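You operate a simulated robot arm through the tools that you are given. There is no shell and no other tool.

You run a simulated robot arm. Do the job below in one go: nothing can be reset, and whatever is moved stays where it is left.

TASK
Empty the blue tint pot into the clear tub and swill it out.
Fine: tip it, run 30 to 150 ml into the pot under the bench spout, tip again; pot back where it stood, empty; nothing spilt. Set down upright: tint pot.

It is judged by the outcome, as a careful person would: the job done as asked, and still so three seconds after it is handed in. It fails if anything else is knocked over, pushed out of place, dropped, spilled or broken.

THE ROBOT
A 7-joint arm with a two-finger parallel gripper, fixed in place. Base frame: the origin is on the floor under the middle of its stand, x ahead of it, y to its left, z up; the work surface is at about z = 780. Readings come in mm, rad, newtons and seconds.
With the tool pointing down near the work surface it reaches from about 100 to 660 mm from the base axis. Its first joint turns from -1.152 to 1.152 rad. Payload 1.57 kg.
Tool frame: the origin (TCP) lies between the finger pads and is the grasp point; the fingertips stand 30 mm ahead of it; z points along the fingers, y is the line along which they close. The gripper opens to 80 mm. The fingers are 17 mm wide and 12 mm thick; the gripper's body (40 by 82 mm) begins 80 mm behind the TCP.
Orientation is that of the tool frame in the base frame, as a unit quaternion [x, y, z, w]. With the fingers straight down and closing along the base's y, the tool's x points along the base's -x, its y along +y and its z along -z.

THE INTERFACE
- The arm moves only by the tool send_rows. Its argument "deltas" is a list of rows, each a list of 2 entries, a list of its own where there are three numbers: the shift along the tool's x, y, z in units of 50 mm (1.0 is 50 mm), then the turn, a rotation vector about the tool's x, y, z in units of 6 degrees (1.0 is 6 degrees). In form: [[[dx, dy, dz], [rx, ry, rz]], ...]. A call has 1 to 20 rows; each row shifts and turns the commanded pose from where the row before left it, along the tool's axes as they then stand. "hand" is the opening in per cent of the stroke, from 0 (shut) to 100 (fully open), set as the call begins (left out, the last holds). A call with a number of a shift or a turn outside -1 to 1 is refused whole. Each row takes 0.2 s and may step no farther than 50 mm and 0.15 rad from the row before; otherwise, or with a gripper value out of range, the whole call is refused. Where a pose cannot be reached the arm comes as near as it can. A force on the tool above 40 N (or 10 N above the force at the start of the call, whichever is more), or a blocked arm, ends the call early, and 0.2 s more pass. Each finger travels about 72 mm/s and halts on what it meets, pressing with about 24 N; the grip force reading is that of the motor and also rises with nothing between the fingers. The clock runs only during rows and for 0.2 s after the last one: add rows that do not move to give the fingers time. The reply holds the time, the measured pose of the TCP, the force on the tool along the base axes, the opening and the grip force, in the units named above and with some noise, with the torque about the TCP (base axes, N m) and any sound that the robot's microphone picked up, and new pictures: "views" is both (left out), scene, wrist or none.
- Cameras (640 x 400 px; columns grow to the right, rows downward): "scene" is fixed at [58.9, 435.9, 1417]; the picture's right is [-0.73, -0.69, 0.00], its down [-0.42, 0.44, -0.79] and it looks along [0.54, -0.58, -0.61] (base axes); focal length 307 px, centre (320, 200). "wrist" rides on the gripper at [72, -7, -122] in the tool frame; the picture's right is [0.09, 1.00, 0.00], its down [-0.84, 0.08, -0.54] and it looks along [-0.54, 0.05, 0.84] (tool axes); focal length 238 px, centre (320, 200). There is no depth. A picture from a camera that has moved, and an enlarged one, comes with that camera's place and axes in the base frame and with its lens.
- inspect(camera, box): a new picture of the part [left, top, right, bottom] of that camera's present view, enlarged. It takes no simulated time.
- job_done(): hands the job in; it is judged then, once.

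Places have to be worked out from the pictures, the camera data and where the tool is seen. Open the gripper and draw the arm clear of the work before you hand the job in, unless the task says otherwise.

The tools are called after "Call:" by a JSON object that holds its "op" and its "data". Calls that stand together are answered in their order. send_rows: Moves the arm, as the interface text tells. Its arguments: {"type":"object","properties":{"deltas":{"type":"array","items":{"type":"array"}},"hand":{"type":"number"},"views":{"type":"string","enum":["both","scene","wrist","none"]}},"required":["deltas"]} The other tools are called the same way: inspect (camera, box) takes an enlarged picture of a part of a camera's view; job_done () hands the job in.

At the start:

```text
time_s: 0.0
tool_pos: [342.8, -131.5, 1212.4]
ee_rot: [0.0, 1.0, 0.0, 0.001]
force: [-0.3, 0.1, 1.0]
torque: [0.02, -0.01, -0.01]
grip_width: 80.0
finger_force: 0.1
```

scene: 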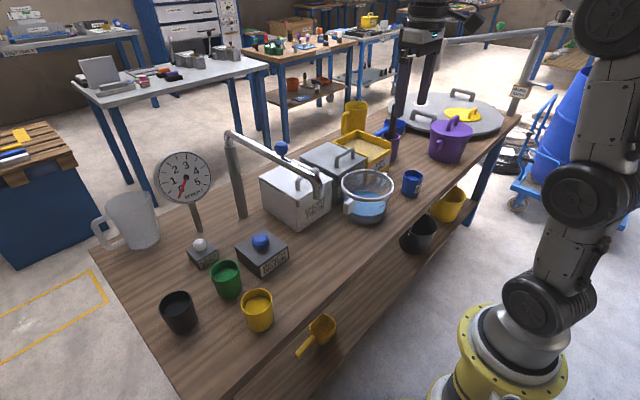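
wrist: 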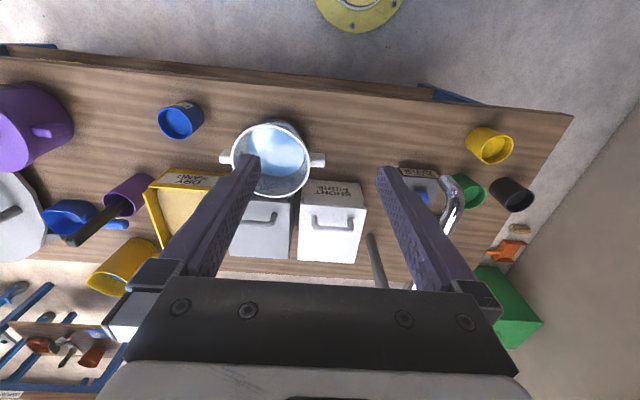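

I begin by enlarging the scene to identify the blue tint pot, the clear tub, and the spout with its control.

Call:
{"op": "inspect", "data": {"camera": "scene", "box": [320, 140, 480, 240]}}

Call:
{"op": "inspect", "data": {"camera": "scene", "box": [140, 120, 340, 290]}}

Call:
{"op": "inspect", "data": {"camera": "wrist", "box": [100, 60, 340, 220]}}

Call:
{"op": "inspect", "data": {"camera": "wrist", "box": [340, 90, 580, 280]}}

```text
4.00 times, centred on (400, 190) of scene
camera zoom: at [58.9, 435.9, 1417.0], right [-0.73, -0.69, 0.0], down [-0.42, 0.44, -0.79], along [0.54, -0.58, -0.61], focal length 1228 px, centre (0, 240)
```

zoom: 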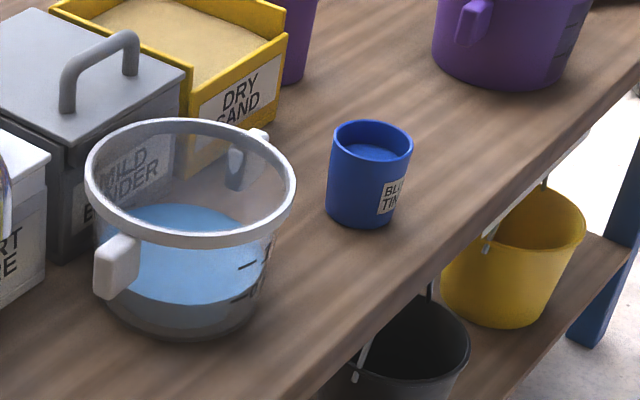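

```text
2.35 times, centred on (240, 205) of scene
camera zoom: at [58.9, 435.9, 1417.0], right [-0.73, -0.69, 0.0], down [-0.42, 0.44, -0.79], along [0.54, -0.58, -0.61], focal length 722 px, centre (508, 188)
```

zoom: 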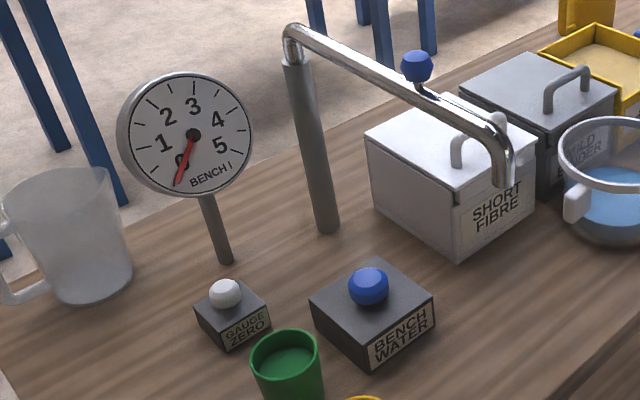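

```text
2.50 times, centred on (220, 140) of wrist
camera zoom: at [269.6, -138.1, 1334.3], right [-0.09, 1.0, 0.0], down [0.84, 0.08, 0.54], along [0.54, 0.05, -0.84], focal length 596 px, centre (570, 350)
```

zoom: 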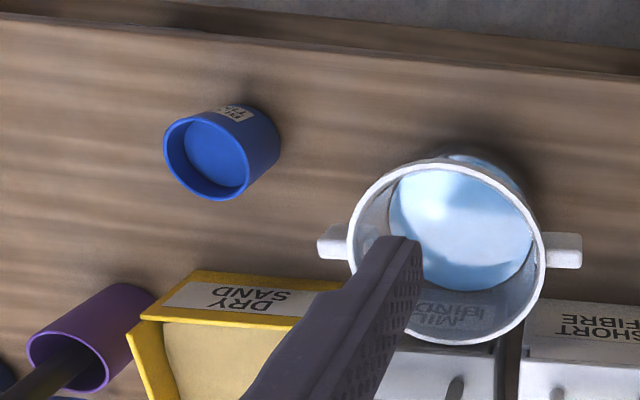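

```text
2.11 times, centred on (460, 185) of wrist
camera zoom: at [269.6, -138.1, 1334.3], right [-0.09, 1.0, 0.0], down [0.84, 0.08, 0.54], along [0.54, 0.05, -0.84], focal length 502 px, centre (25, 232)
```

zoom: 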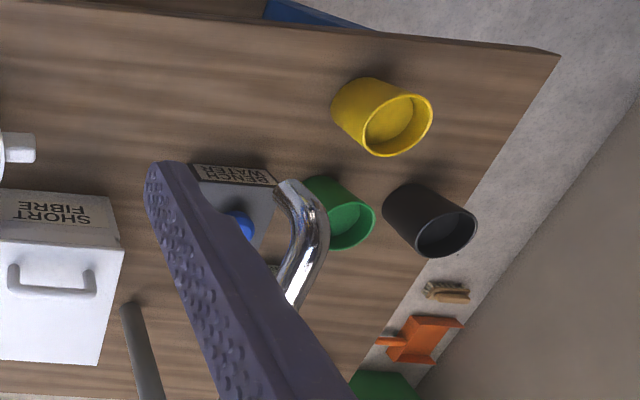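

The blue tint pot looks to be near (425, -425), about 68 mm across and 60 mm tall. The clear tub's rim is centred near (474, -221) at z≈881, and the spout tip is near (416, 60, 1022) with the BENCH WATER button near (546, 134). Before touching anything I move the empty gripper over the tub, so I can check that a deep tip is reachable there.

Call:
{"op": "send_rows", "data": {"deltas": [[[-0.56, -0.3, 0.37], [0, 0, 0]], [[-0.56, -0.3, 0.37], [0, 0, 0]], [[-0.56, -0.3, 0.37], [0, 0, 0]], [[-0.56, -0.3, 0.37], [0, 0, 0]], [[-0.56, -0.3, 0.37], [0, 0, 0]], [[-0.56, -0.3, 0.37], [0, 0, 0]]], "hand": 100, "views": "both"}}

```text
time_s: 1.4
tool_pos: [508.4, -219.8, 1100.5]
ee_rot: [0.0, 1.0, 0.0, 0.001]
force: [1.0, 0.1, -0.5]
torque: [0.02, 0.04, 0.01]
grip_width: 79.8
finger_force: 0.1
camera wrist: at [435.2, -227.1, 1223.1], right [-0.09, 1.0, 0.0], down [0.84, 0.08, 0.54], along [0.54, 0.05, -0.84], focal length 238 px, centre (320, 200)
```

scene: 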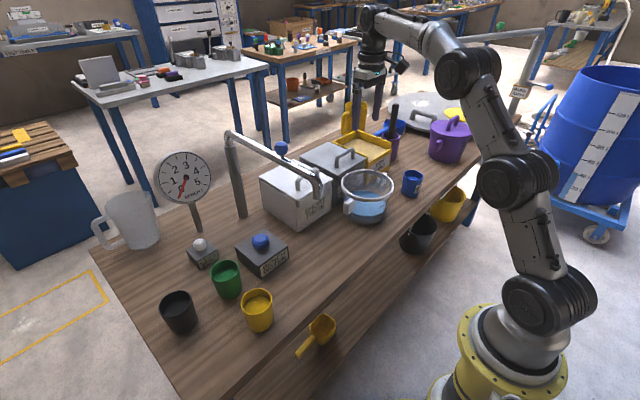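
wrist: 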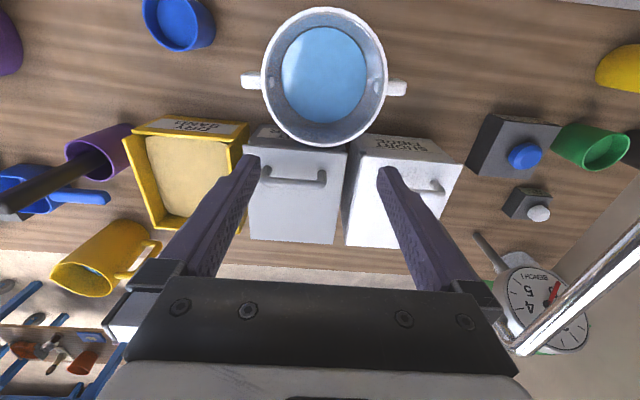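

The arm reaches here, and the tub centre comes out near (470, -220). Next I test the tip by turning the empty tool about its closing axis, high above the tub.

Call:
{"op": "send_rows", "data": {"deltas": [[[0, 0, 0], [0, -1, 0]], [[0, 0, 0], [0, -1, 0]], [[0, 0, 0], [0, -1, 0]], [[0, 0, 0], [0, -1, 0]], [[0, 0, 0], [0, -1, 0]], [[0, 0, 0], [0, -1, 0]], [[0, 0, 0], [0, -1, 0]], [[0, 0, 0], [0, -1, 0]], [[0, 0, 0], [0, -1, 0]], [[0, 0, 0], [0, -1, 0]], [[0, 0, 0], [0, -1, 0]], [[0, 0, 0], [0, -1, 0]], [[0, 0, 0], [0, -1, 0]], [[0, 0, 0], [0, -1, 0]], [[0, 0, 0], [0, -1, 0]]], "views": "scene"}}

```text
time_s: 4.6
tool_pos: [511.2, -221.5, 1101.3]
ee_rot: [0.0, 0.706, 0.0, 0.708]
force: [0.4, 0.2, 0.7]
torque: [0.01, -0.01, 0.03]
grip_width: 80.1
finger_force: 0.0
```

scene: 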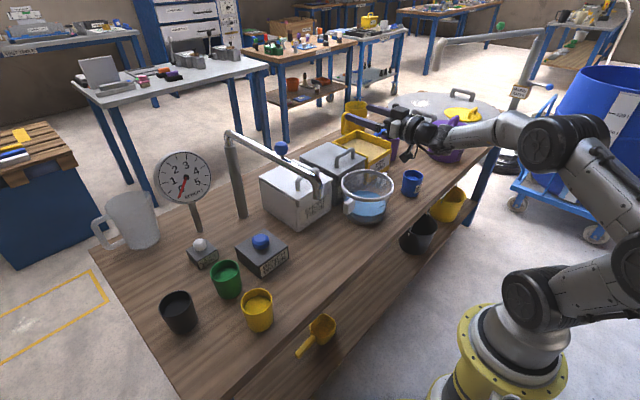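

At 90° the pose is reached cleanly. I continue to about 132° to find the limit.

Call:
{"op": "send_rows", "data": {"deltas": [[[0, 0, 0], [0, -1, 0]], [[0, 0, 0], [0, -1, 0]], [[0, 0, 0], [0, -1, 0]], [[0, 0, 0], [0, -1, 0]], [[0, 0, 0], [0, -1, 0]], [[0, 0, 0], [0, -1, 0]], [[0, 0, 0], [0, -1, 0]]], "views": "both"}}

```text
time_s: 6.2
tool_pos: [510.9, -221.8, 1101.7]
ee_rot: [0.0, 0.405, 0.0, 0.914]
force: [0.1, 0.2, 0.4]
torque: [0.0, -0.03, 0.02]
grip_width: 80.0
finger_force: 0.0
camera wrist: at [467.5, -227.9, 966.8], right [0.06, 1.0, -0.07], down [-0.96, 0.08, 0.26], along [0.26, 0.05, 0.96], focal length 238 px, centre (320, 200)
```

scene: 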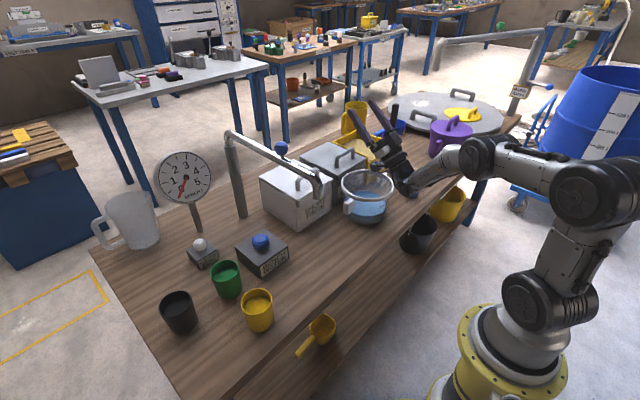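
wrist: 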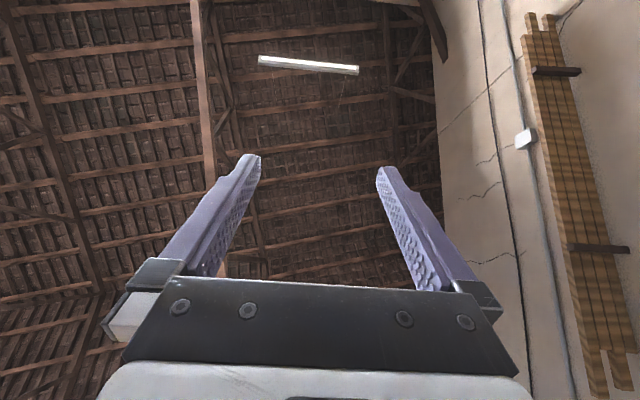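

132° is reachable at z≈1100 with the wrist clear of the tub, so the pour works this way. I turn the tool back to straight down.

Call:
{"op": "send_rows", "data": {"deltas": [[[0, 0, 0], [0, 1, 0]], [[0, 0, 0], [0, 1, 0]], [[0, 0, 0], [0, 1, 0]], [[0, 0, 0], [0, 1, 0]], [[0, 0, 0], [0, 1, 0]], [[0, 0, 0], [0, 1, 0]], [[0, 0, 0], [0, 1, 0]], [[0, 0, 0], [0, 1, 0]], [[0, 0, 0], [0, 1, 0]], [[0, 0, 0], [0, 1, 0]], [[0, 0, 0], [0, 1, 0]], [[0, 0, 0], [0, 1, 0]], [[0, 0, 0], [0, 1, 0]], [[0, 0, 0], [0, 1, 0]], [[0, 0, 0], [0, 1, 0]], [[0, 0, 0], [0, 1, 0]], [[0, 0, 0], [0, 1, 0]], [[0, 0, 0], [0, 1, 0]], [[0, 0, 0], [0, 1, 0]], [[0, 0, 0], [0, 1, 0]]], "views": "none"}}

```text
time_s: 10.4
tool_pos: [510.8, -221.1, 1101.8]
ee_rot: [0.0, 0.995, 0.0, 0.104]
force: [0.5, -0.2, 0.6]
torque: [-0.02, 0.02, 0.03]
grip_width: 79.7
finger_force: 0.1
```

Two more turn rows make the tool vertical, then I move above the blue pot at z≈1000.

Call:
{"op": "send_rows", "data": {"deltas": [[[0, 0, 0], [0, 1, 0]], [[0, 0, 0], [0, 1, 0]], [[0.287, -0.68, 0.337], [0, 0, 0]], [[0.287, -0.68, 0.337], [0, 0, 0]], [[0.287, -0.68, 0.337], [0, 0, 0]], [[0.287, -0.68, 0.337], [0, 0, 0]], [[0.287, -0.68, 0.337], [0, 0, 0]], [[0.287, -0.68, 0.337], [0, 0, 0]], [[0, 0, 0], [0, 0, 0]]], "views": "both"}}

```text
time_s: 12.4
tool_pos: [424.5, -424.9, 998.8]
ee_rot: [0.0, 1.0, 0.0, 0.001]
force: [0.4, 0.4, -0.5]
torque: [0.02, 0.0, 0.0]
grip_width: 80.1
finger_force: 0.1
camera wrist: at [351.6, -430.6, 1121.2], right [-0.09, 1.0, 0.0], down [0.84, 0.08, 0.54], along [0.54, 0.05, -0.84], focal length 238 px, centre (320, 200)
```

scene: 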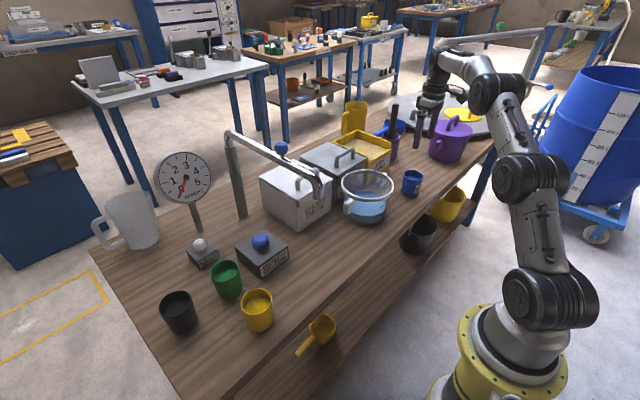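
wrist: 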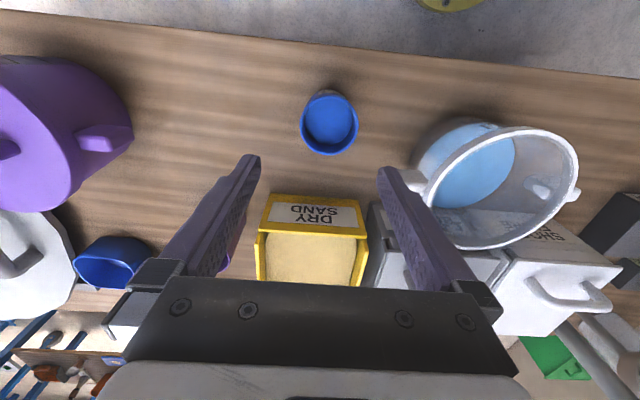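

Call:
{"op": "inspect", "data": {"camera": "wrist", "box": [270, 75, 390, 165]}}

```text
4.44 times, centred on (330, 120) of wrist
camera zoom: at [351.6, -430.6, 1121.2], right [-0.09, 1.0, 0.0], down [0.84, 0.08, 0.54], along [0.54, 0.05, -0.84], focal length 1059 px, centre (276, 556)
```

zoom: 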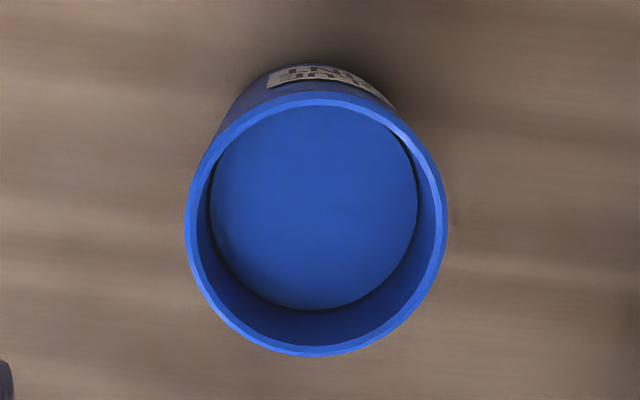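

The close view puts the pot rim at about (428, -414), about 67 mm wide. I shift to centre on it and lower to z≈890, with the fingertips still above the rim, for a second look.

Call:
{"op": "send_rows", "data": {"deltas": [[[-0.038, 0.106, 0.3], [0, 0, 0]], [[-0.038, 0.106, 0.5], [0, 0, 0]], [[0, 0, 0.5], [0, 0, 0]], [[0, 0, 0.5], [0, 0, 0]], [[0, 0, 0.38], [0, 0, 0]], [[0, 0, 0], [0, 0, 0]]], "views": "both"}}

Call:
{"op": "inspect", "data": {"camera": "wrist", "box": [220, 75, 420, 225]}}

```text
time_s: 13.8
tool_pos: [426.6, -413.7, 889.6]
ee_rot: [0.0, 1.0, 0.0, 0.001]
force: [0.7, -0.5, -0.8]
torque: [0.0, 0.03, -0.03]
grip_width: 80.0
finger_force: 0.1
camera wrist: at [354.0, -420.4, 1012.1], right [-0.09, 1.0, 0.0], down [0.84, 0.08, 0.54], along [0.54, 0.05, -0.84], focal length 238 px, centre (320, 200)
```

scene: 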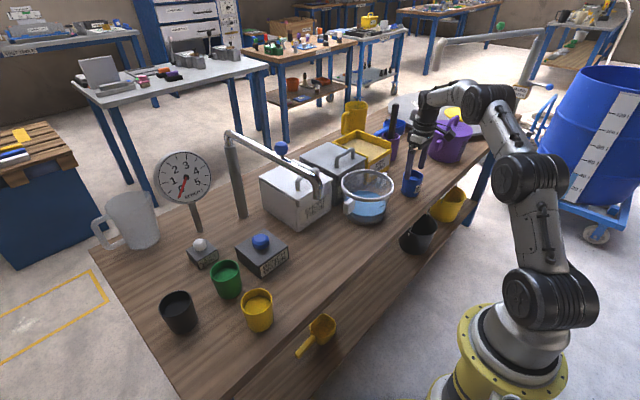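
wrist: 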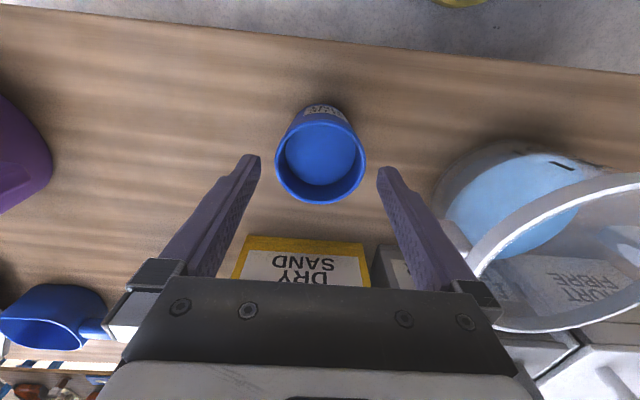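

```text
2.67 times, centred on (320, 150) of wrist
camera zoom: at [354.0, -420.4, 1012.1], right [-0.09, 1.0, 0.0], down [0.84, 0.08, 0.54], along [0.54, 0.05, -0.84], focal length 636 px, centre (320, 333)
```

zoom: 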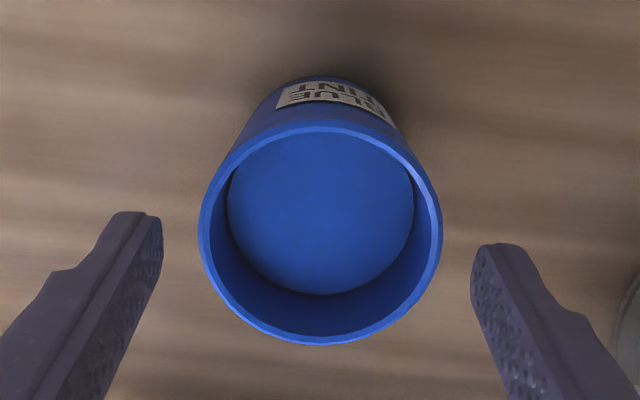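

The pot sits centred between the fingers to within about 1 mm, and its rim is 68–69 mm wide. I lower straight to z≈816.

Call:
{"op": "send_rows", "data": {"deltas": [[[-0.01, -0.008, 0.3], [0, 0, 0]], [[0, 0, 0.3], [0, 0, 0]], [[0, 0, 0.3], [0, 0, 0]], [[0, 0, 0.3], [0, 0, 0]], [[0, 0, 0.27], [0, 0, 0]], [[0, 0, 0], [0, 0, 0]]], "views": "both"}}

```text
time_s: 15.2
tool_pos: [429.8, -415.4, 819.0]
ee_rot: [0.001, 1.0, 0.0, 0.001]
force: [0.5, -0.7, -0.4]
torque: [-0.02, -0.01, 0.01]
grip_width: 80.0
finger_force: 0.0
camera wrist: at [356.0, -421.5, 940.4], right [-0.09, 1.0, 0.0], down [0.84, 0.08, 0.54], along [0.54, 0.05, -0.84], focal length 238 px, centre (320, 200)
```

scene: 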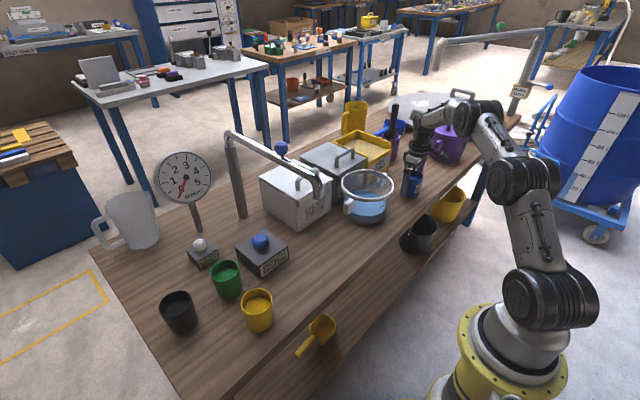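
wrist: 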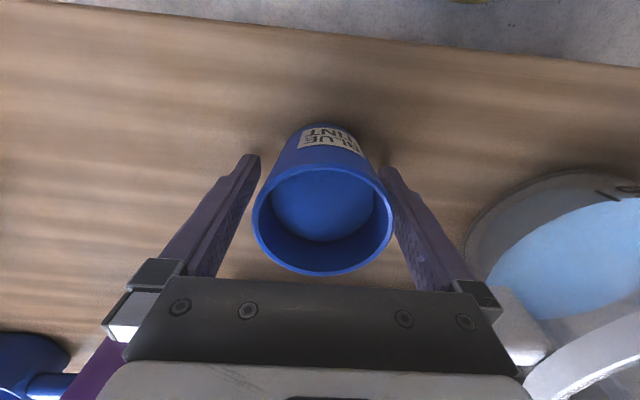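

The pot stands between the fingers with clear gaps on both sides. I close on it and give the fingers time.

Call:
{"op": "send_rows", "data": {"deltas": [[[0, 0, 0], [0, 0, 0]], [[0, 0, 0], [0, 0, 0]], [[0, 0, 0], [0, 0, 0]], [[0, 0, 0], [0, 0, 0]]], "hand": 40, "views": "wrist"}}

```text
time_s: 16.2
tool_pos: [428.8, -414.2, 818.6]
ee_rot: [0.0, 1.0, 0.001, 0.001]
force: [-0.3, 0.9, 0.1]
torque: [0.02, -0.03, 0.02]
grip_width: 64.8
finger_force: 24.0
camera wrist: at [356.1, -421.4, 940.5], right [-0.09, 1.0, 0.0], down [0.84, 0.08, 0.54], along [0.54, 0.05, -0.84], focal length 238 px, centre (320, 200)
```

wrist: 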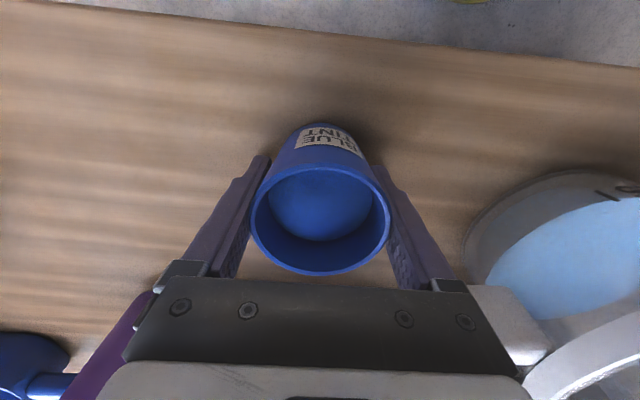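

The grip holds at 64.8 mm and 24 N; the pot's home pose is TCP ≈ (428.8, -414.3, 818.7). I lift gently to z≈1010.

Call:
{"op": "send_rows", "data": {"deltas": [[[0, 0, -0.08], [0, 0, 0]], [[0, 0, -0.15], [0, 0, 0]], [[0, 0, -0.25], [0, 0, 0]], [[0, 0, -0.35], [0, 0, 0]], [[0, 0, -0.4], [0, 0, 0]], [[0, 0, -0.4], [0, 0, 0]], [[0, 0, -0.4], [0, 0, 0]], [[0, 0, -0.4], [0, 0, 0]], [[0, 0, -0.4], [0, 0, 0]], [[0, 0, -0.4], [0, 0, 0]], [[0, 0, -0.3], [0, 0, 0]], [[0, 0, -0.2], [0, 0, 0]], [[0, 0, -0.1], [0, 0, 0]], [[0, 0, 0], [0, 0, 0]]], "views": "both"}}

```text
time_s: 19.2
tool_pos: [429.9, -415.5, 1008.8]
ee_rot: [-0.001, 1.0, 0.0, 0.001]
force: [0.0, 0.5, -1.6]
torque: [0.03, 0.01, 0.01]
grip_width: 64.9
finger_force: 23.8
camera wrist: at [356.8, -422.5, 1131.6], right [-0.09, 1.0, 0.0], down [0.84, 0.08, 0.54], along [0.54, 0.05, -0.84], focal length 238 px, centre (320, 200)
```

scene: 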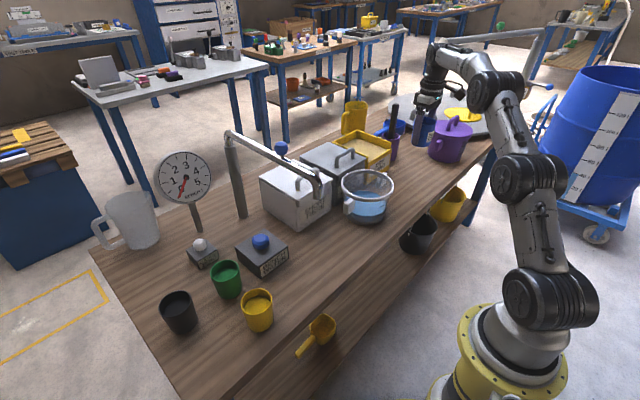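
wrist: 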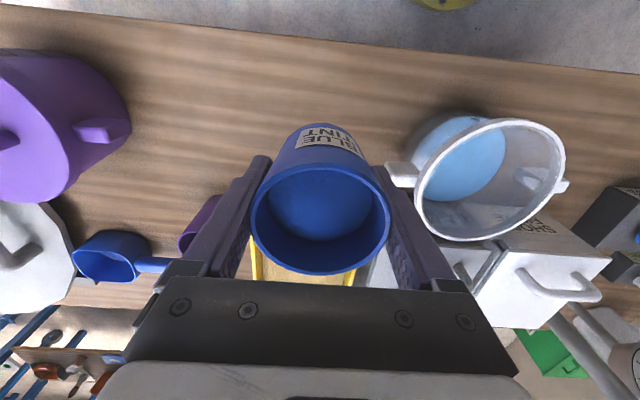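

The pot came up cleanly and upright. I carry it smoothly over to the tub, aiming for TCP ≈ (508, -220, 1009).

Call:
{"op": "send_rows", "data": {"deltas": [[[-0.031, 0.078, 0], [0, 0, 0]], [[-0.062, 0.156, 0], [0, 0, 0]], [[-0.094, 0.234, 0], [0, 0, 0]], [[-0.125, 0.312, 0], [0, 0, 0]], [[-0.14, 0.351, 0], [0, 0, 0]], [[-0.156, 0.39, 0], [0, 0, 0]], [[-0.156, 0.39, 0], [0, 0, 0]], [[-0.156, 0.39, 0], [0, 0, 0]], [[-0.156, 0.39, 0], [0, 0, 0]], [[-0.14, 0.351, 0], [0, 0, 0]], [[-0.125, 0.312, 0], [0, 0, 0]], [[-0.094, 0.234, 0], [0, 0, 0]], [[-0.078, 0.195, 0], [0, 0, 0]], [[-0.047, 0.117, 0], [0, 0, 0]], [[0, 0, 0], [0, 0, 0]], [[0, 0, 0], [0, 0, 0]]], "views": "both"}}

```text
time_s: 22.6
tool_pos: [507.9, -220.9, 1010.4]
ee_rot: [0.0, 1.0, 0.0, 0.001]
force: [0.0, 0.8, -1.2]
torque: [-0.01, -0.02, -0.01]
grip_width: 64.9
finger_force: 24.0
camera wrist: at [434.6, -226.9, 1132.4], right [-0.09, 1.0, 0.0], down [0.84, 0.08, 0.54], along [0.54, 0.05, -0.84], focal length 238 px, centre (320, 200)
```

scene: 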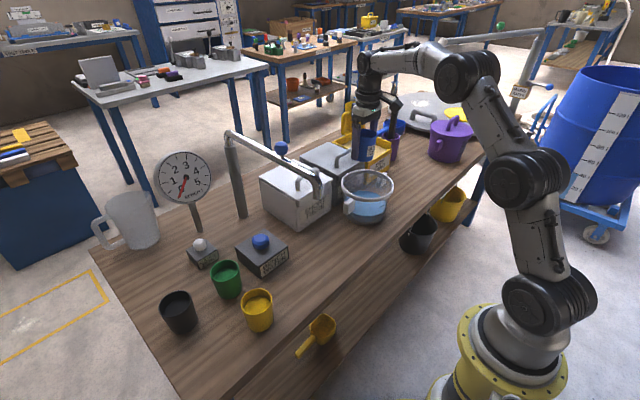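
wrist: 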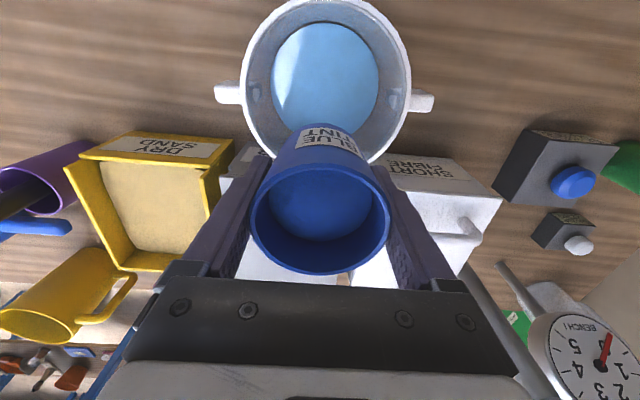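

The pot is over the tub, whose centre I put at about (467, -220). I shift a little farther out and lower to z≈975, so the stream, which leaves the lip toward the robot, falls inside the tub. Then I tilt slowly to about 36°, which should still be short of pouring.

Call:
{"op": "send_rows", "data": {"deltas": [[[-0.05, 0, 0.1], [0, 0, 0]], [[-0.085, 0.01, 0.175], [0, 0, 0]], [[-0.085, 0.01, 0.175], [0, 0, 0]], [[-0.085, 0, 0.175], [0, 0, 0]], [[-0.045, 0, 0.085], [0, 0, 0]], [[0, 0, 0], [0, -0.2, 0]], [[0, 0, 0], [0, -0.4, 0]], [[0, 0, 0], [0, -0.5, 0]], [[0, 0, 0], [0, -0.6, 0]], [[0, 0, 0], [0, -0.6, 0]], [[0, 0, 0], [0, -0.6, 0]], [[0, 0, 0], [0, -0.6, 0]], [[0, 0, 0], [0, -0.6, 0]], [[0, 0, 0], [0, -0.6, 0]], [[0, 0, 0], [0, -0.6, 0]], [[0, 0, 0], [0, -0.4, 0]], [[0, 0, 0], [0, -0.3, 0]]], "views": "both"}}

```text
time_s: 26.2
tool_pos: [525.4, -220.1, 974.4]
ee_rot: [0.001, 0.951, 0.0, 0.31]
force: [0.7, 0.2, -1.1]
torque: [0.02, 0.05, 0.0]
grip_width: 65.1
finger_force: 23.9
camera wrist: at [393.8, -226.3, 1029.6], right [-0.07, 1.0, -0.05], down [0.36, 0.08, 0.93], along [0.93, 0.05, -0.36], focal length 238 px, centre (320, 200)
```

scene: 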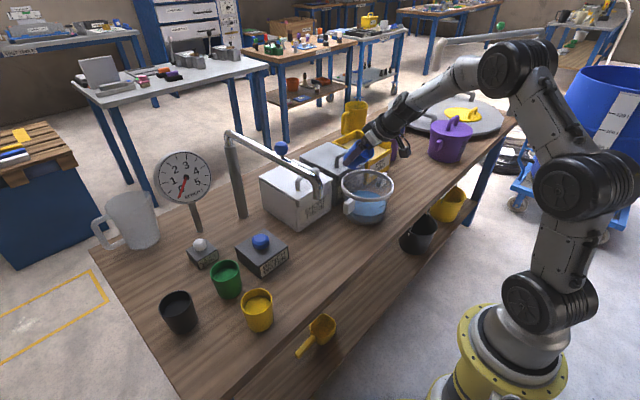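
wrist: 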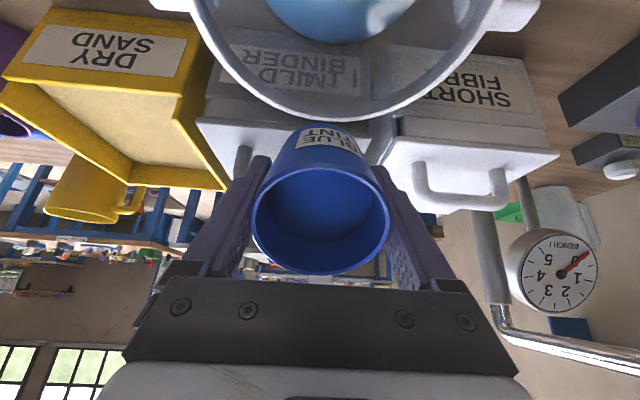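

At 36° nothing has poured yet, and the lip is over the tub. I tilt on slowly to about 60°.

Call:
{"op": "send_rows", "data": {"deltas": [[[0, 0, 0], [0, -0.3, 0]], [[0, 0, 0], [0, -0.4, 0]], [[0, 0, 0], [0, -0.4, 0]], [[0, 0, 0], [0, -0.4, 0]], [[0, 0, 0], [0, -0.4, 0]], [[0, 0, 0], [0, -0.4, 0]], [[0, 0, 0], [0, -0.4, 0]], [[0, 0, 0], [0, -0.4, 0]], [[0, 0, 0], [0, -0.4, 0]], [[0, 0, 0], [0, -0.4, 0]]], "views": "both"}}

Call:
{"op": "inspect", "data": {"camera": "scene", "box": [300, 120, 420, 230]}}

```text
time_s: 28.4
tool_pos: [524.2, -219.5, 973.9]
ee_rot: [0.0, 0.868, 0.0, 0.497]
force: [-0.6, -0.2, -1.3]
torque: [-0.01, 0.02, 0.03]
grip_width: 64.8
finger_force: 24.0
camera wrist: at [382.4, -225.8, 973.7], right [-0.05, 1.0, -0.08], down [-0.04, 0.08, 1.0], along [1.0, 0.05, 0.04], focal length 238 px, centre (320, 200)
```

scene: 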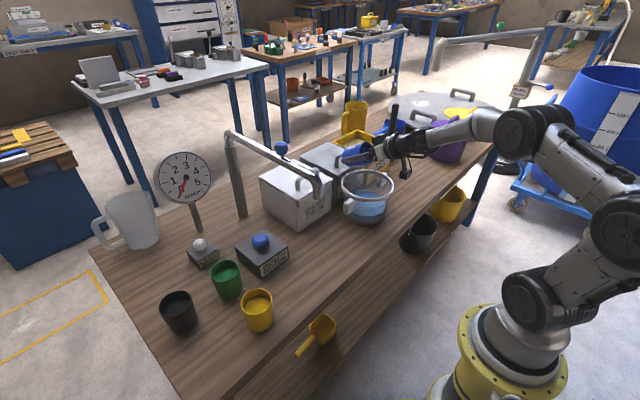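
wrist: 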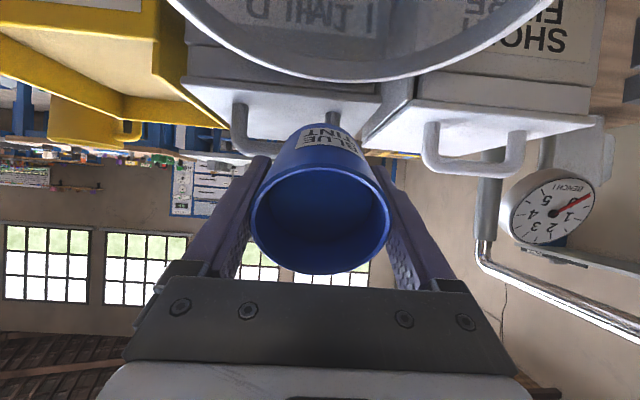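

```text
3.64 times, centred on (360, 175) of scene
camera zoom: at [59.0, 435.9, 1417.0], right [-0.73, -0.69, 0.0], down [-0.42, 0.44, -0.79], along [0.54, -0.58, -0.61], focal length 1116 px, centre (174, 291)
```

zoom: 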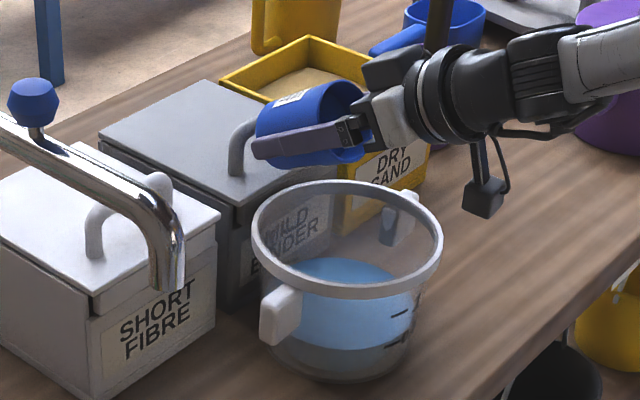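

At 60° the mouth is over the tub and no stream shows yet. I continue slowly to about 72°.

Call:
{"op": "send_rows", "data": {"deltas": [[[0, 0, 0], [0, -0.4, 0]], [[0, 0, 0], [0, -0.4, 0]], [[0, 0, 0], [0, -0.4, 0]], [[0, 0, 0], [0, -0.4, 0]], [[0, 0, 0], [0, -0.4, 0]]], "views": "wrist"}}

Call:
{"op": "inspect", "data": {"camera": "scene", "box": [300, 120, 420, 230]}}

Call:
{"op": "inspect", "data": {"camera": "wrist", "box": [230, 110, 410, 290]}}

```text
time_s: 29.6
tool_pos: [526.0, -219.3, 973.3]
ee_rot: [0.0, 0.811, 0.0, 0.584]
force: [-0.1, 0.8, -0.8]
torque: [0.0, 0.01, -0.02]
grip_width: 65.2
finger_force: 23.9
camera wrist: at [386.0, -225.5, 944.0], right [-0.03, 1.0, -0.09], down [-0.25, 0.08, 0.97], along [0.97, 0.05, 0.25], focal length 238 px, centre (320, 200)
```

wrist: 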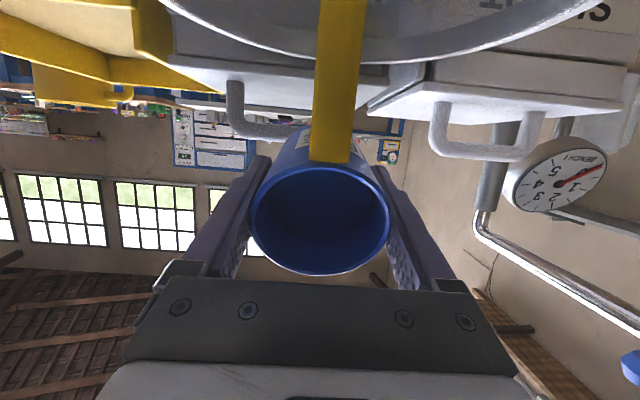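

```text
3.64 times, centred on (360, 175) of scene
camera zoom: at [58.9, 435.9, 1417.0], right [-0.73, -0.69, 0.0], down [-0.42, 0.44, -0.79], along [0.54, -0.58, -0.61], focal length 1116 px, centre (174, 291)
```

zoom: 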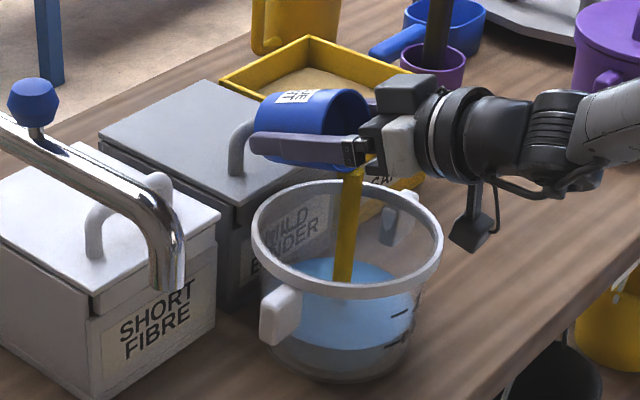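

```text
2.22 times, centred on (320, 200) of wrist
camera zoom: at [386.0, -225.5, 944.0], right [-0.03, 1.0, -0.09], down [-0.25, 0.08, 0.97], along [0.97, 0.05, 0.25], focal length 530 px, centre (320, 200)
```

zoom: 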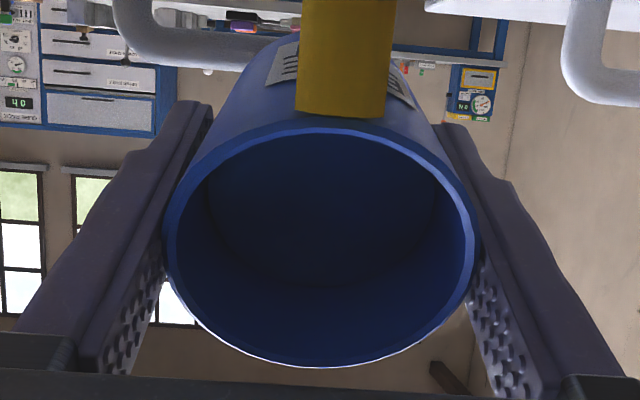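

A stream has started from the lip and falls well inside the tub. I hold this angle for a couple of seconds, then look.

Call:
{"op": "send_rows", "data": {"deltas": [[[0, 0, 0], [0, 0, 0]], [[0, 0, 0], [0, 0, 0]], [[0, 0, 0], [0, 0, 0]], [[0, 0, 0], [0, 0, 0]], [[0, 0, 0], [0, 0, 0]], [[0, 0, 0], [0, 0, 0]], [[0, 0, 0], [0, 0, 0]], [[0, 0, 0], [0, 0, 0]]], "views": "wrist"}}

Call:
{"op": "inspect", "data": {"camera": "scene", "box": [300, 120, 420, 230]}}

```text
time_s: 31.4
tool_pos: [523.8, -218.5, 973.2]
ee_rot: [0.0, 0.812, 0.0, 0.584]
force: [-0.2, 1.1, -1.3]
torque: [0.01, 0.0, -0.04]
grip_width: 64.7
finger_force: 24.0
camera wrist: at [386.0, -225.4, 943.9], right [-0.03, 1.0, -0.09], down [-0.25, 0.08, 0.97], along [0.97, 0.05, 0.24], focal length 238 px, centre (320, 200)
```

wrist: 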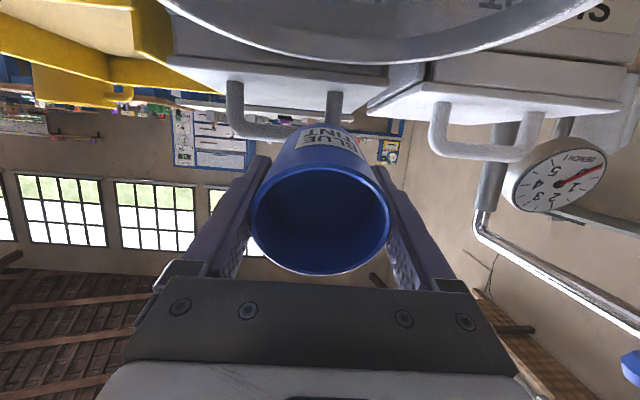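

```text
3.64 times, centred on (360, 175) of scene
camera zoom: at [58.9, 435.9, 1417.0], right [-0.73, -0.69, 0.0], down [-0.42, 0.44, -0.79], along [0.54, -0.58, -0.61], focal length 1116 px, centre (174, 291)
```

zoom: 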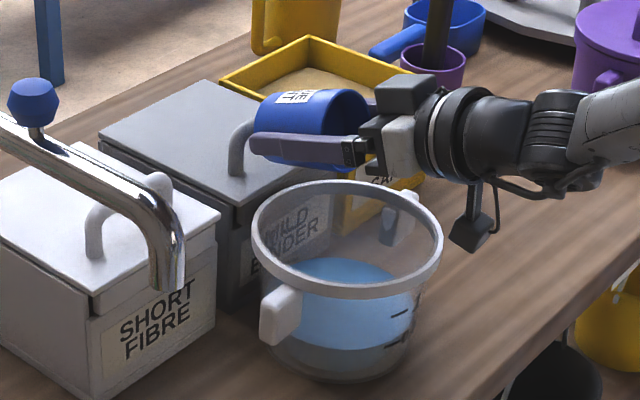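

The stream has stopped at 72°, so more will come with more tilt. I continue slowly to about 90°, raising the pot and drawing it back a little to keep the camera clear of the tub rim.

Call:
{"op": "send_rows", "data": {"deltas": [[[-0.05, 0, -0.05], [0, -0.3, 0]], [[-0.08, 0, -0.06], [0, -0.3, 0]], [[-0.1, 0, -0.06], [0, -0.3, 0]], [[-0.1, 0, -0.06], [0, -0.3, 0]], [[-0.1, 0, -0.06], [0, -0.3, 0]], [[-0.1, 0, -0.06], [0, -0.3, 0]], [[-0.1, 0, -0.05], [0, -0.3, 0]], [[-0.1, 0, -0.05], [0, -0.3, 0]], [[-0.1, 0, -0.05], [0, -0.3, 0]], [[-0.1, 0, -0.05], [0, -0.3, 0]]], "views": "wrist"}}

Call:
{"op": "inspect", "data": {"camera": "scene", "box": [300, 120, 420, 230]}}

```text
time_s: 33.6
tool_pos: [505.4, -219.6, 1023.8]
ee_rot: [0.0, 0.71, 0.0, 0.704]
force: [-0.4, 1.0, -0.8]
torque: [0.0, -0.04, -0.02]
grip_width: 64.7
finger_force: 24.0
camera wrist: at [382.1, -225.8, 952.9], right [0.0, 1.0, -0.09], down [-0.54, 0.08, 0.84], along [0.84, 0.05, 0.53], focal length 238 px, centre (320, 200)
```

wrist: 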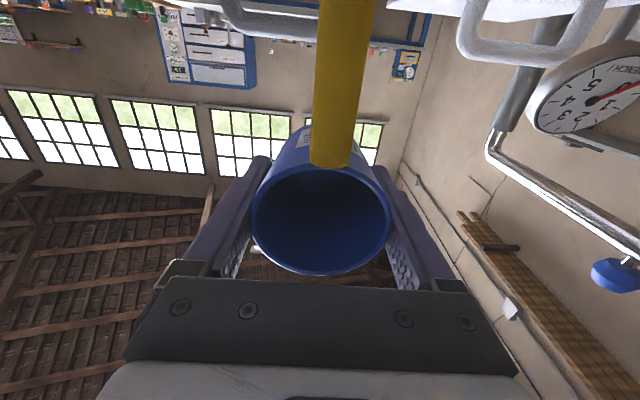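

```text
3.64 times, centred on (360, 175) of scene
camera zoom: at [58.9, 435.9, 1417.0], right [-0.73, -0.69, 0.0], down [-0.42, 0.44, -0.79], along [0.54, -0.58, -0.61], focal length 1116 px, centre (174, 291)
```

zoom: 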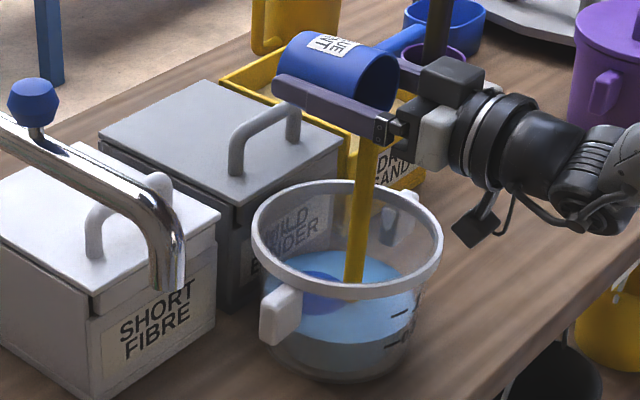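

The stream lands near the middle of the tub. I let it run briefly, then tip on slowly to 132° while rising to keep the camera and wrist clear of the tub.

Call:
{"op": "send_rows", "data": {"deltas": [[[0, 0, 0], [0, 0, 0]], [[0, 0, 0], [0, 0, 0]], [[0, 0, 0], [0, 0, 0]], [[0, 0, 0], [0, 0, 0]], [[-0.105, 0, -0.036], [0, -0.5, 0]], [[-0.105, 0, -0.03], [0, -0.5, 0]], [[-0.105, 0, -0.024], [0, -0.5, 0]], [[-0.105, 0, -0.018], [0, -0.5, 0]], [[-0.105, 0, -0.012], [0, -0.5, 0]], [[-0.105, 0, -0.006], [0, -0.5, 0]], [[-0.105, 0, 0], [0, -0.5, 0]], [[-0.105, 0, 0.006], [0, -0.5, 0]], [[-0.105, 0, 0.012], [0, -0.5, 0]], [[-0.105, 0, 0.018], [0, -0.5, 0]], [[-0.105, 0, 0.024], [0, -0.5, 0]], [[-0.105, 0, 0.03], [0, -0.5, 0]], [[-0.105, 0, 0.036], [0, -0.5, 0]], [[-0.105, 0, 0.04], [0, -0.5, 0]], [[0, 0, 0], [0, 0, 0]], [[0, 0, 0], [0, 0, 0]]], "views": "wrist"}}

Call:
{"op": "inspect", "data": {"camera": "scene", "box": [300, 100, 430, 230]}}

```text
time_s: 37.8
tool_pos: [484.9, -218.8, 1093.6]
ee_rot: [0.0, 0.411, 0.0, 0.912]
force: [0.0, -0.2, -1.4]
torque: [0.03, 0.0, -0.02]
grip_width: 64.6
finger_force: 24.2
camera wrist: at [439.4, -224.6, 960.0], right [0.06, 1.0, -0.07], down [-0.96, 0.08, 0.27], along [0.27, 0.05, 0.96], focal length 238 px, centre (320, 200)
```

wrist: 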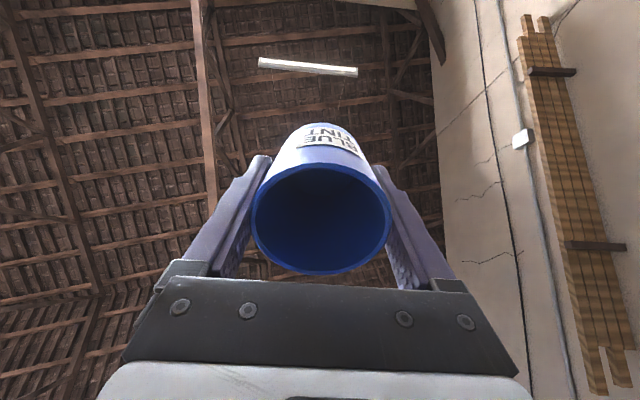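

```text
3.08 times, centred on (365, 165) of scene
camera zoom: at [58.9, 435.9, 1417.0], right [-0.73, -0.69, 0.0], down [-0.42, 0.44, -0.79], along [0.54, -0.58, -0.61], focal length 944 px, centre (182, 308)
```

zoom: 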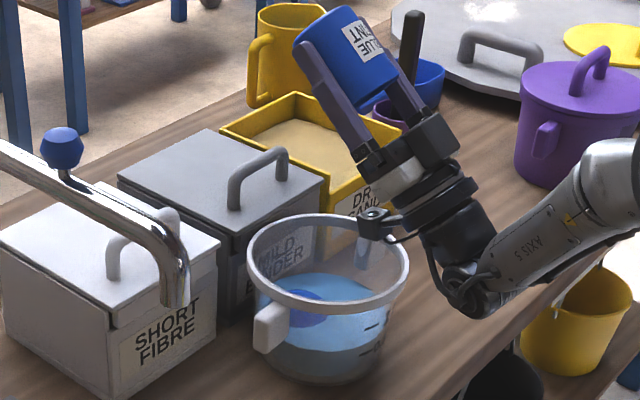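

No stream now and the tub contents are intact. I hold the pot inverted a little longer to drain, then look inside it.

Call:
{"op": "send_rows", "data": {"deltas": [[[0, 0, 0], [0, 0, 0]], [[0, 0, 0], [0, 0, 0]], [[0, 0, 0], [0, 0, 0]], [[0, 0, 0], [0, 0, 0]], [[0, 0, 0], [0, 0, 0]], [[0, 0, 0], [0, 0, 0]], [[0, 0, 0], [0, 0, 0]], [[0, 0, 0], [0, 0, 0]], [[0, 0, 0], [0, 0, 0]], [[0, 0, 0], [0, 0, 0]]], "views": "none"}}

Call:
{"op": "inspect", "data": {"camera": "wrist", "box": [230, 110, 410, 290]}}

Call:
{"op": "inspect", "data": {"camera": "scene", "box": [320, 160, 410, 240]}}

```text
time_s: 40.0
tool_pos: [484.0, -218.8, 1094.5]
ee_rot: [0.001, 0.411, 0.0, 0.912]
force: [-0.5, -0.1, 0.2]
torque: [0.01, 0.01, 0.04]
grip_width: 64.6
finger_force: 24.5
```

```text
2.22 times, centred on (320, 200) of wrist
camera zoom: at [439.4, -224.6, 959.9], right [0.06, 1.0, -0.07], down [-0.96, 0.08, 0.27], along [0.27, 0.05, 0.96], focal length 530 px, centre (320, 200)
```

zoom: 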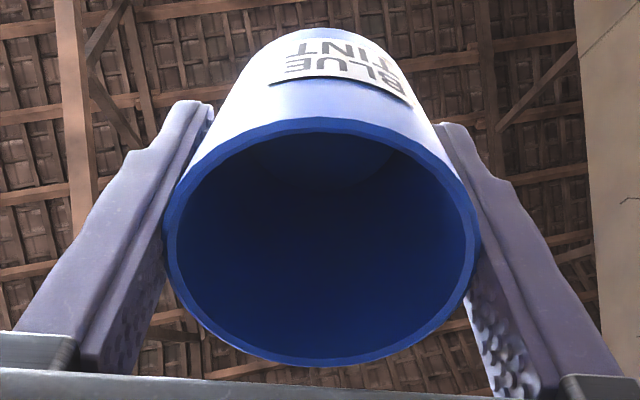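

```text
5.00 times, centred on (365, 200) of scene
camera zoom: at [58.9, 435.9, 1417.0], right [-0.73, -0.69, 0.0], down [-0.42, 0.44, -0.79], along [0.54, -0.58, -0.61], focal length 1535 px, centre (95, 200)
```

zoom: 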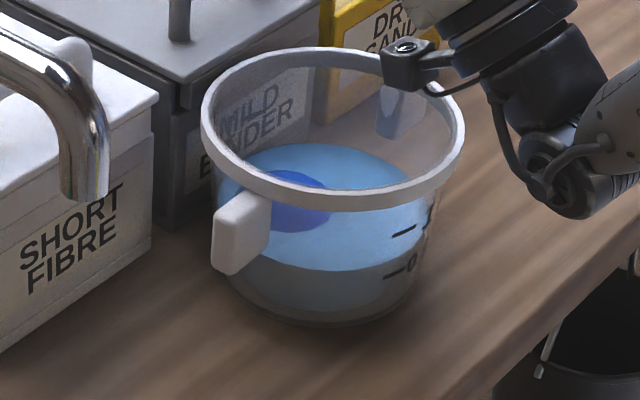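

The pot is drained: it is empty inside, and the tint lies in the tub. A straight-down hand would hit the nozzle under the spout, so I will regrip the pot with a tilted tool there. First I raise 30 mm and check whether the tip can go past 132°, to about 146°, which also drains the last drops.

Call:
{"op": "send_rows", "data": {"deltas": [[[-0.225, 0, 0.2], [0, 0, 0]], [[-0.225, 0, 0.2], [0, 0, 0]], [[0, 0, 0], [0, -0.8, 0]], [[0, 0, 0], [0, -0.8, 0]], [[0, 0, 0], [0, -0.8, 0]], [[0, 0, 0], [0, 0, 0]], [[0, 0, 0], [0, 0, 0]]], "views": "scene"}}

```text
time_s: 41.6
tool_pos: [483.6, -218.5, 1124.9]
ee_rot: [-0.001, 0.294, 0.0, 0.956]
force: [-0.1, -0.1, -0.1]
torque: [-0.04, -0.01, 0.0]
grip_width: 64.4
finger_force: 23.7
```

scene: 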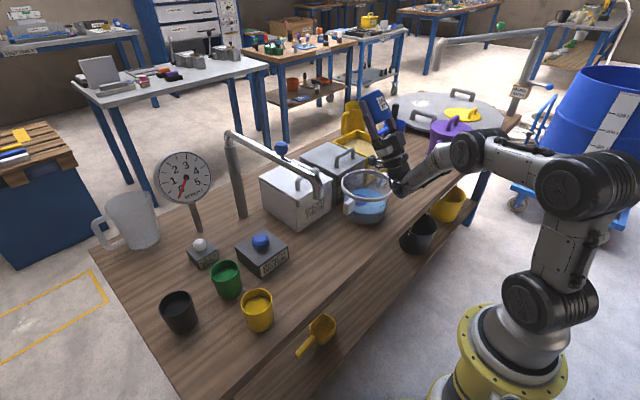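

146° is reachable too. For the second pour I'll still use the straight grip, because it keeps the camera out of the stream. I turn the empty pot upright here above the tub.

Call:
{"op": "send_rows", "data": {"deltas": [[[0, 0, 0], [0, 1, 0]], [[0, 0, 0], [0, 1, 0]], [[0, 0, 0], [0, 1, 0]], [[0, 0, 0], [0, 1, 0]], [[0, 0, 0], [0, 1, 0]], [[0, 0, 0], [0, 1, 0]], [[0, 0, 0], [0, 1, 0]], [[0, 0, 0], [0, 1, 0]], [[0, 0, 0], [0, 1, 0]], [[0, 0, 0], [0, 1, 0]], [[0, 0, 0], [0, 1, 0]], [[0, 0, 0], [0, 1, 0]], [[0, 0, 0], [0, 1, 0]], [[0, 0, 0], [0, 1, 0]], [[0, 0, 0], [0, 1, 0]], [[0, 0, 0], [0, 1, 0]], [[0, 0, 0], [0, 1, 0]], [[0, 0, 0], [0, 1, 0]], [[0, 0, 0], [0, 1, 0]], [[0, 0, 0], [0, 1, 0]]], "views": "none"}}

Call:
{"op": "send_rows", "data": {"deltas": [[[0, 0, 0], [0, 1, 0]], [[0, 0, 0], [0, 1, 0]], [[0, 0, 0], [0, 1, 0]], [[0, 0, 0], [0, 1, 0]], [[0, 0, 0], [0, 0.3, 0]], [[0, 0, 0], [0, 0, 0]]], "views": "both"}}

Call:
{"op": "inspect", "data": {"camera": "wrist", "box": [230, 110, 410, 290]}}

```text
time_s: 45.8
tool_pos: [483.2, -218.6, 1125.7]
ee_rot: [-0.001, 0.975, 0.0, 0.222]
force: [-0.2, 0.5, 0.0]
torque: [0.01, 0.0, -0.01]
grip_width: 64.7
finger_force: 25.1
```

```text
time_s: 47.2
tool_pos: [483.6, -219.8, 1126.2]
ee_rot: [0.0, 1.0, 0.0, 0.0]
force: [0.3, 0.4, -0.8]
torque: [-0.03, -0.02, 0.0]
grip_width: 64.5
finger_force: 24.1
camera wrist: at [411.0, -226.2, 1247.0], right [-0.09, 1.0, 0.0], down [0.84, 0.08, 0.54], along [0.54, 0.05, -0.84], focal length 238 px, centre (320, 200)
```

scene: 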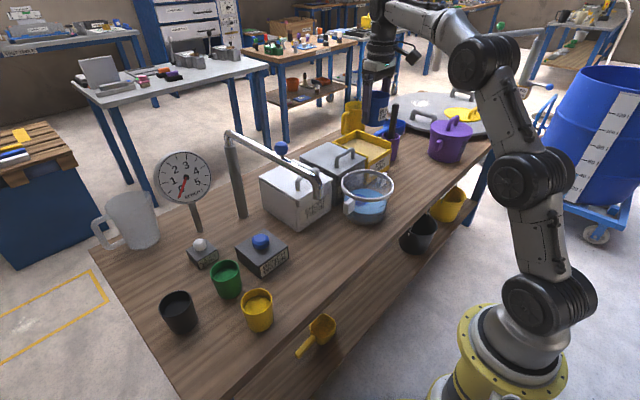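
wrist: 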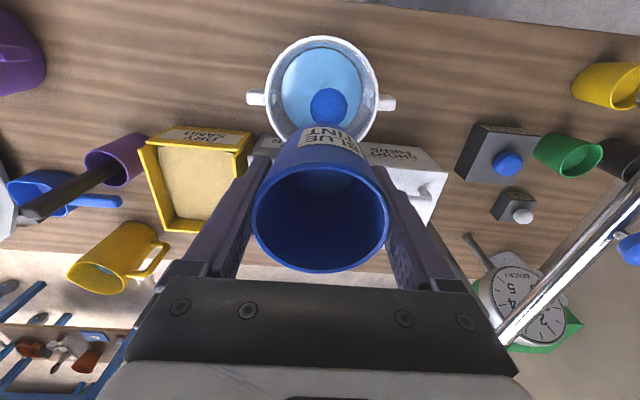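

```text
2.22 times, centred on (320, 200) of wrist
camera zoom: at [411.0, -226.2, 1247.0], right [-0.09, 1.0, 0.0], down [0.84, 0.08, 0.54], along [0.54, 0.05, -0.84], focal length 530 px, centre (320, 200)
```

zoom: 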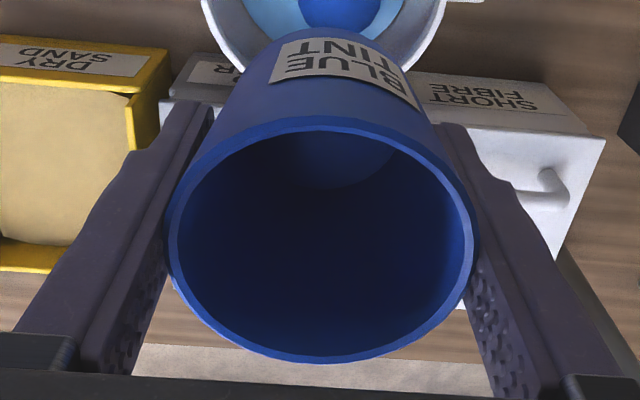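

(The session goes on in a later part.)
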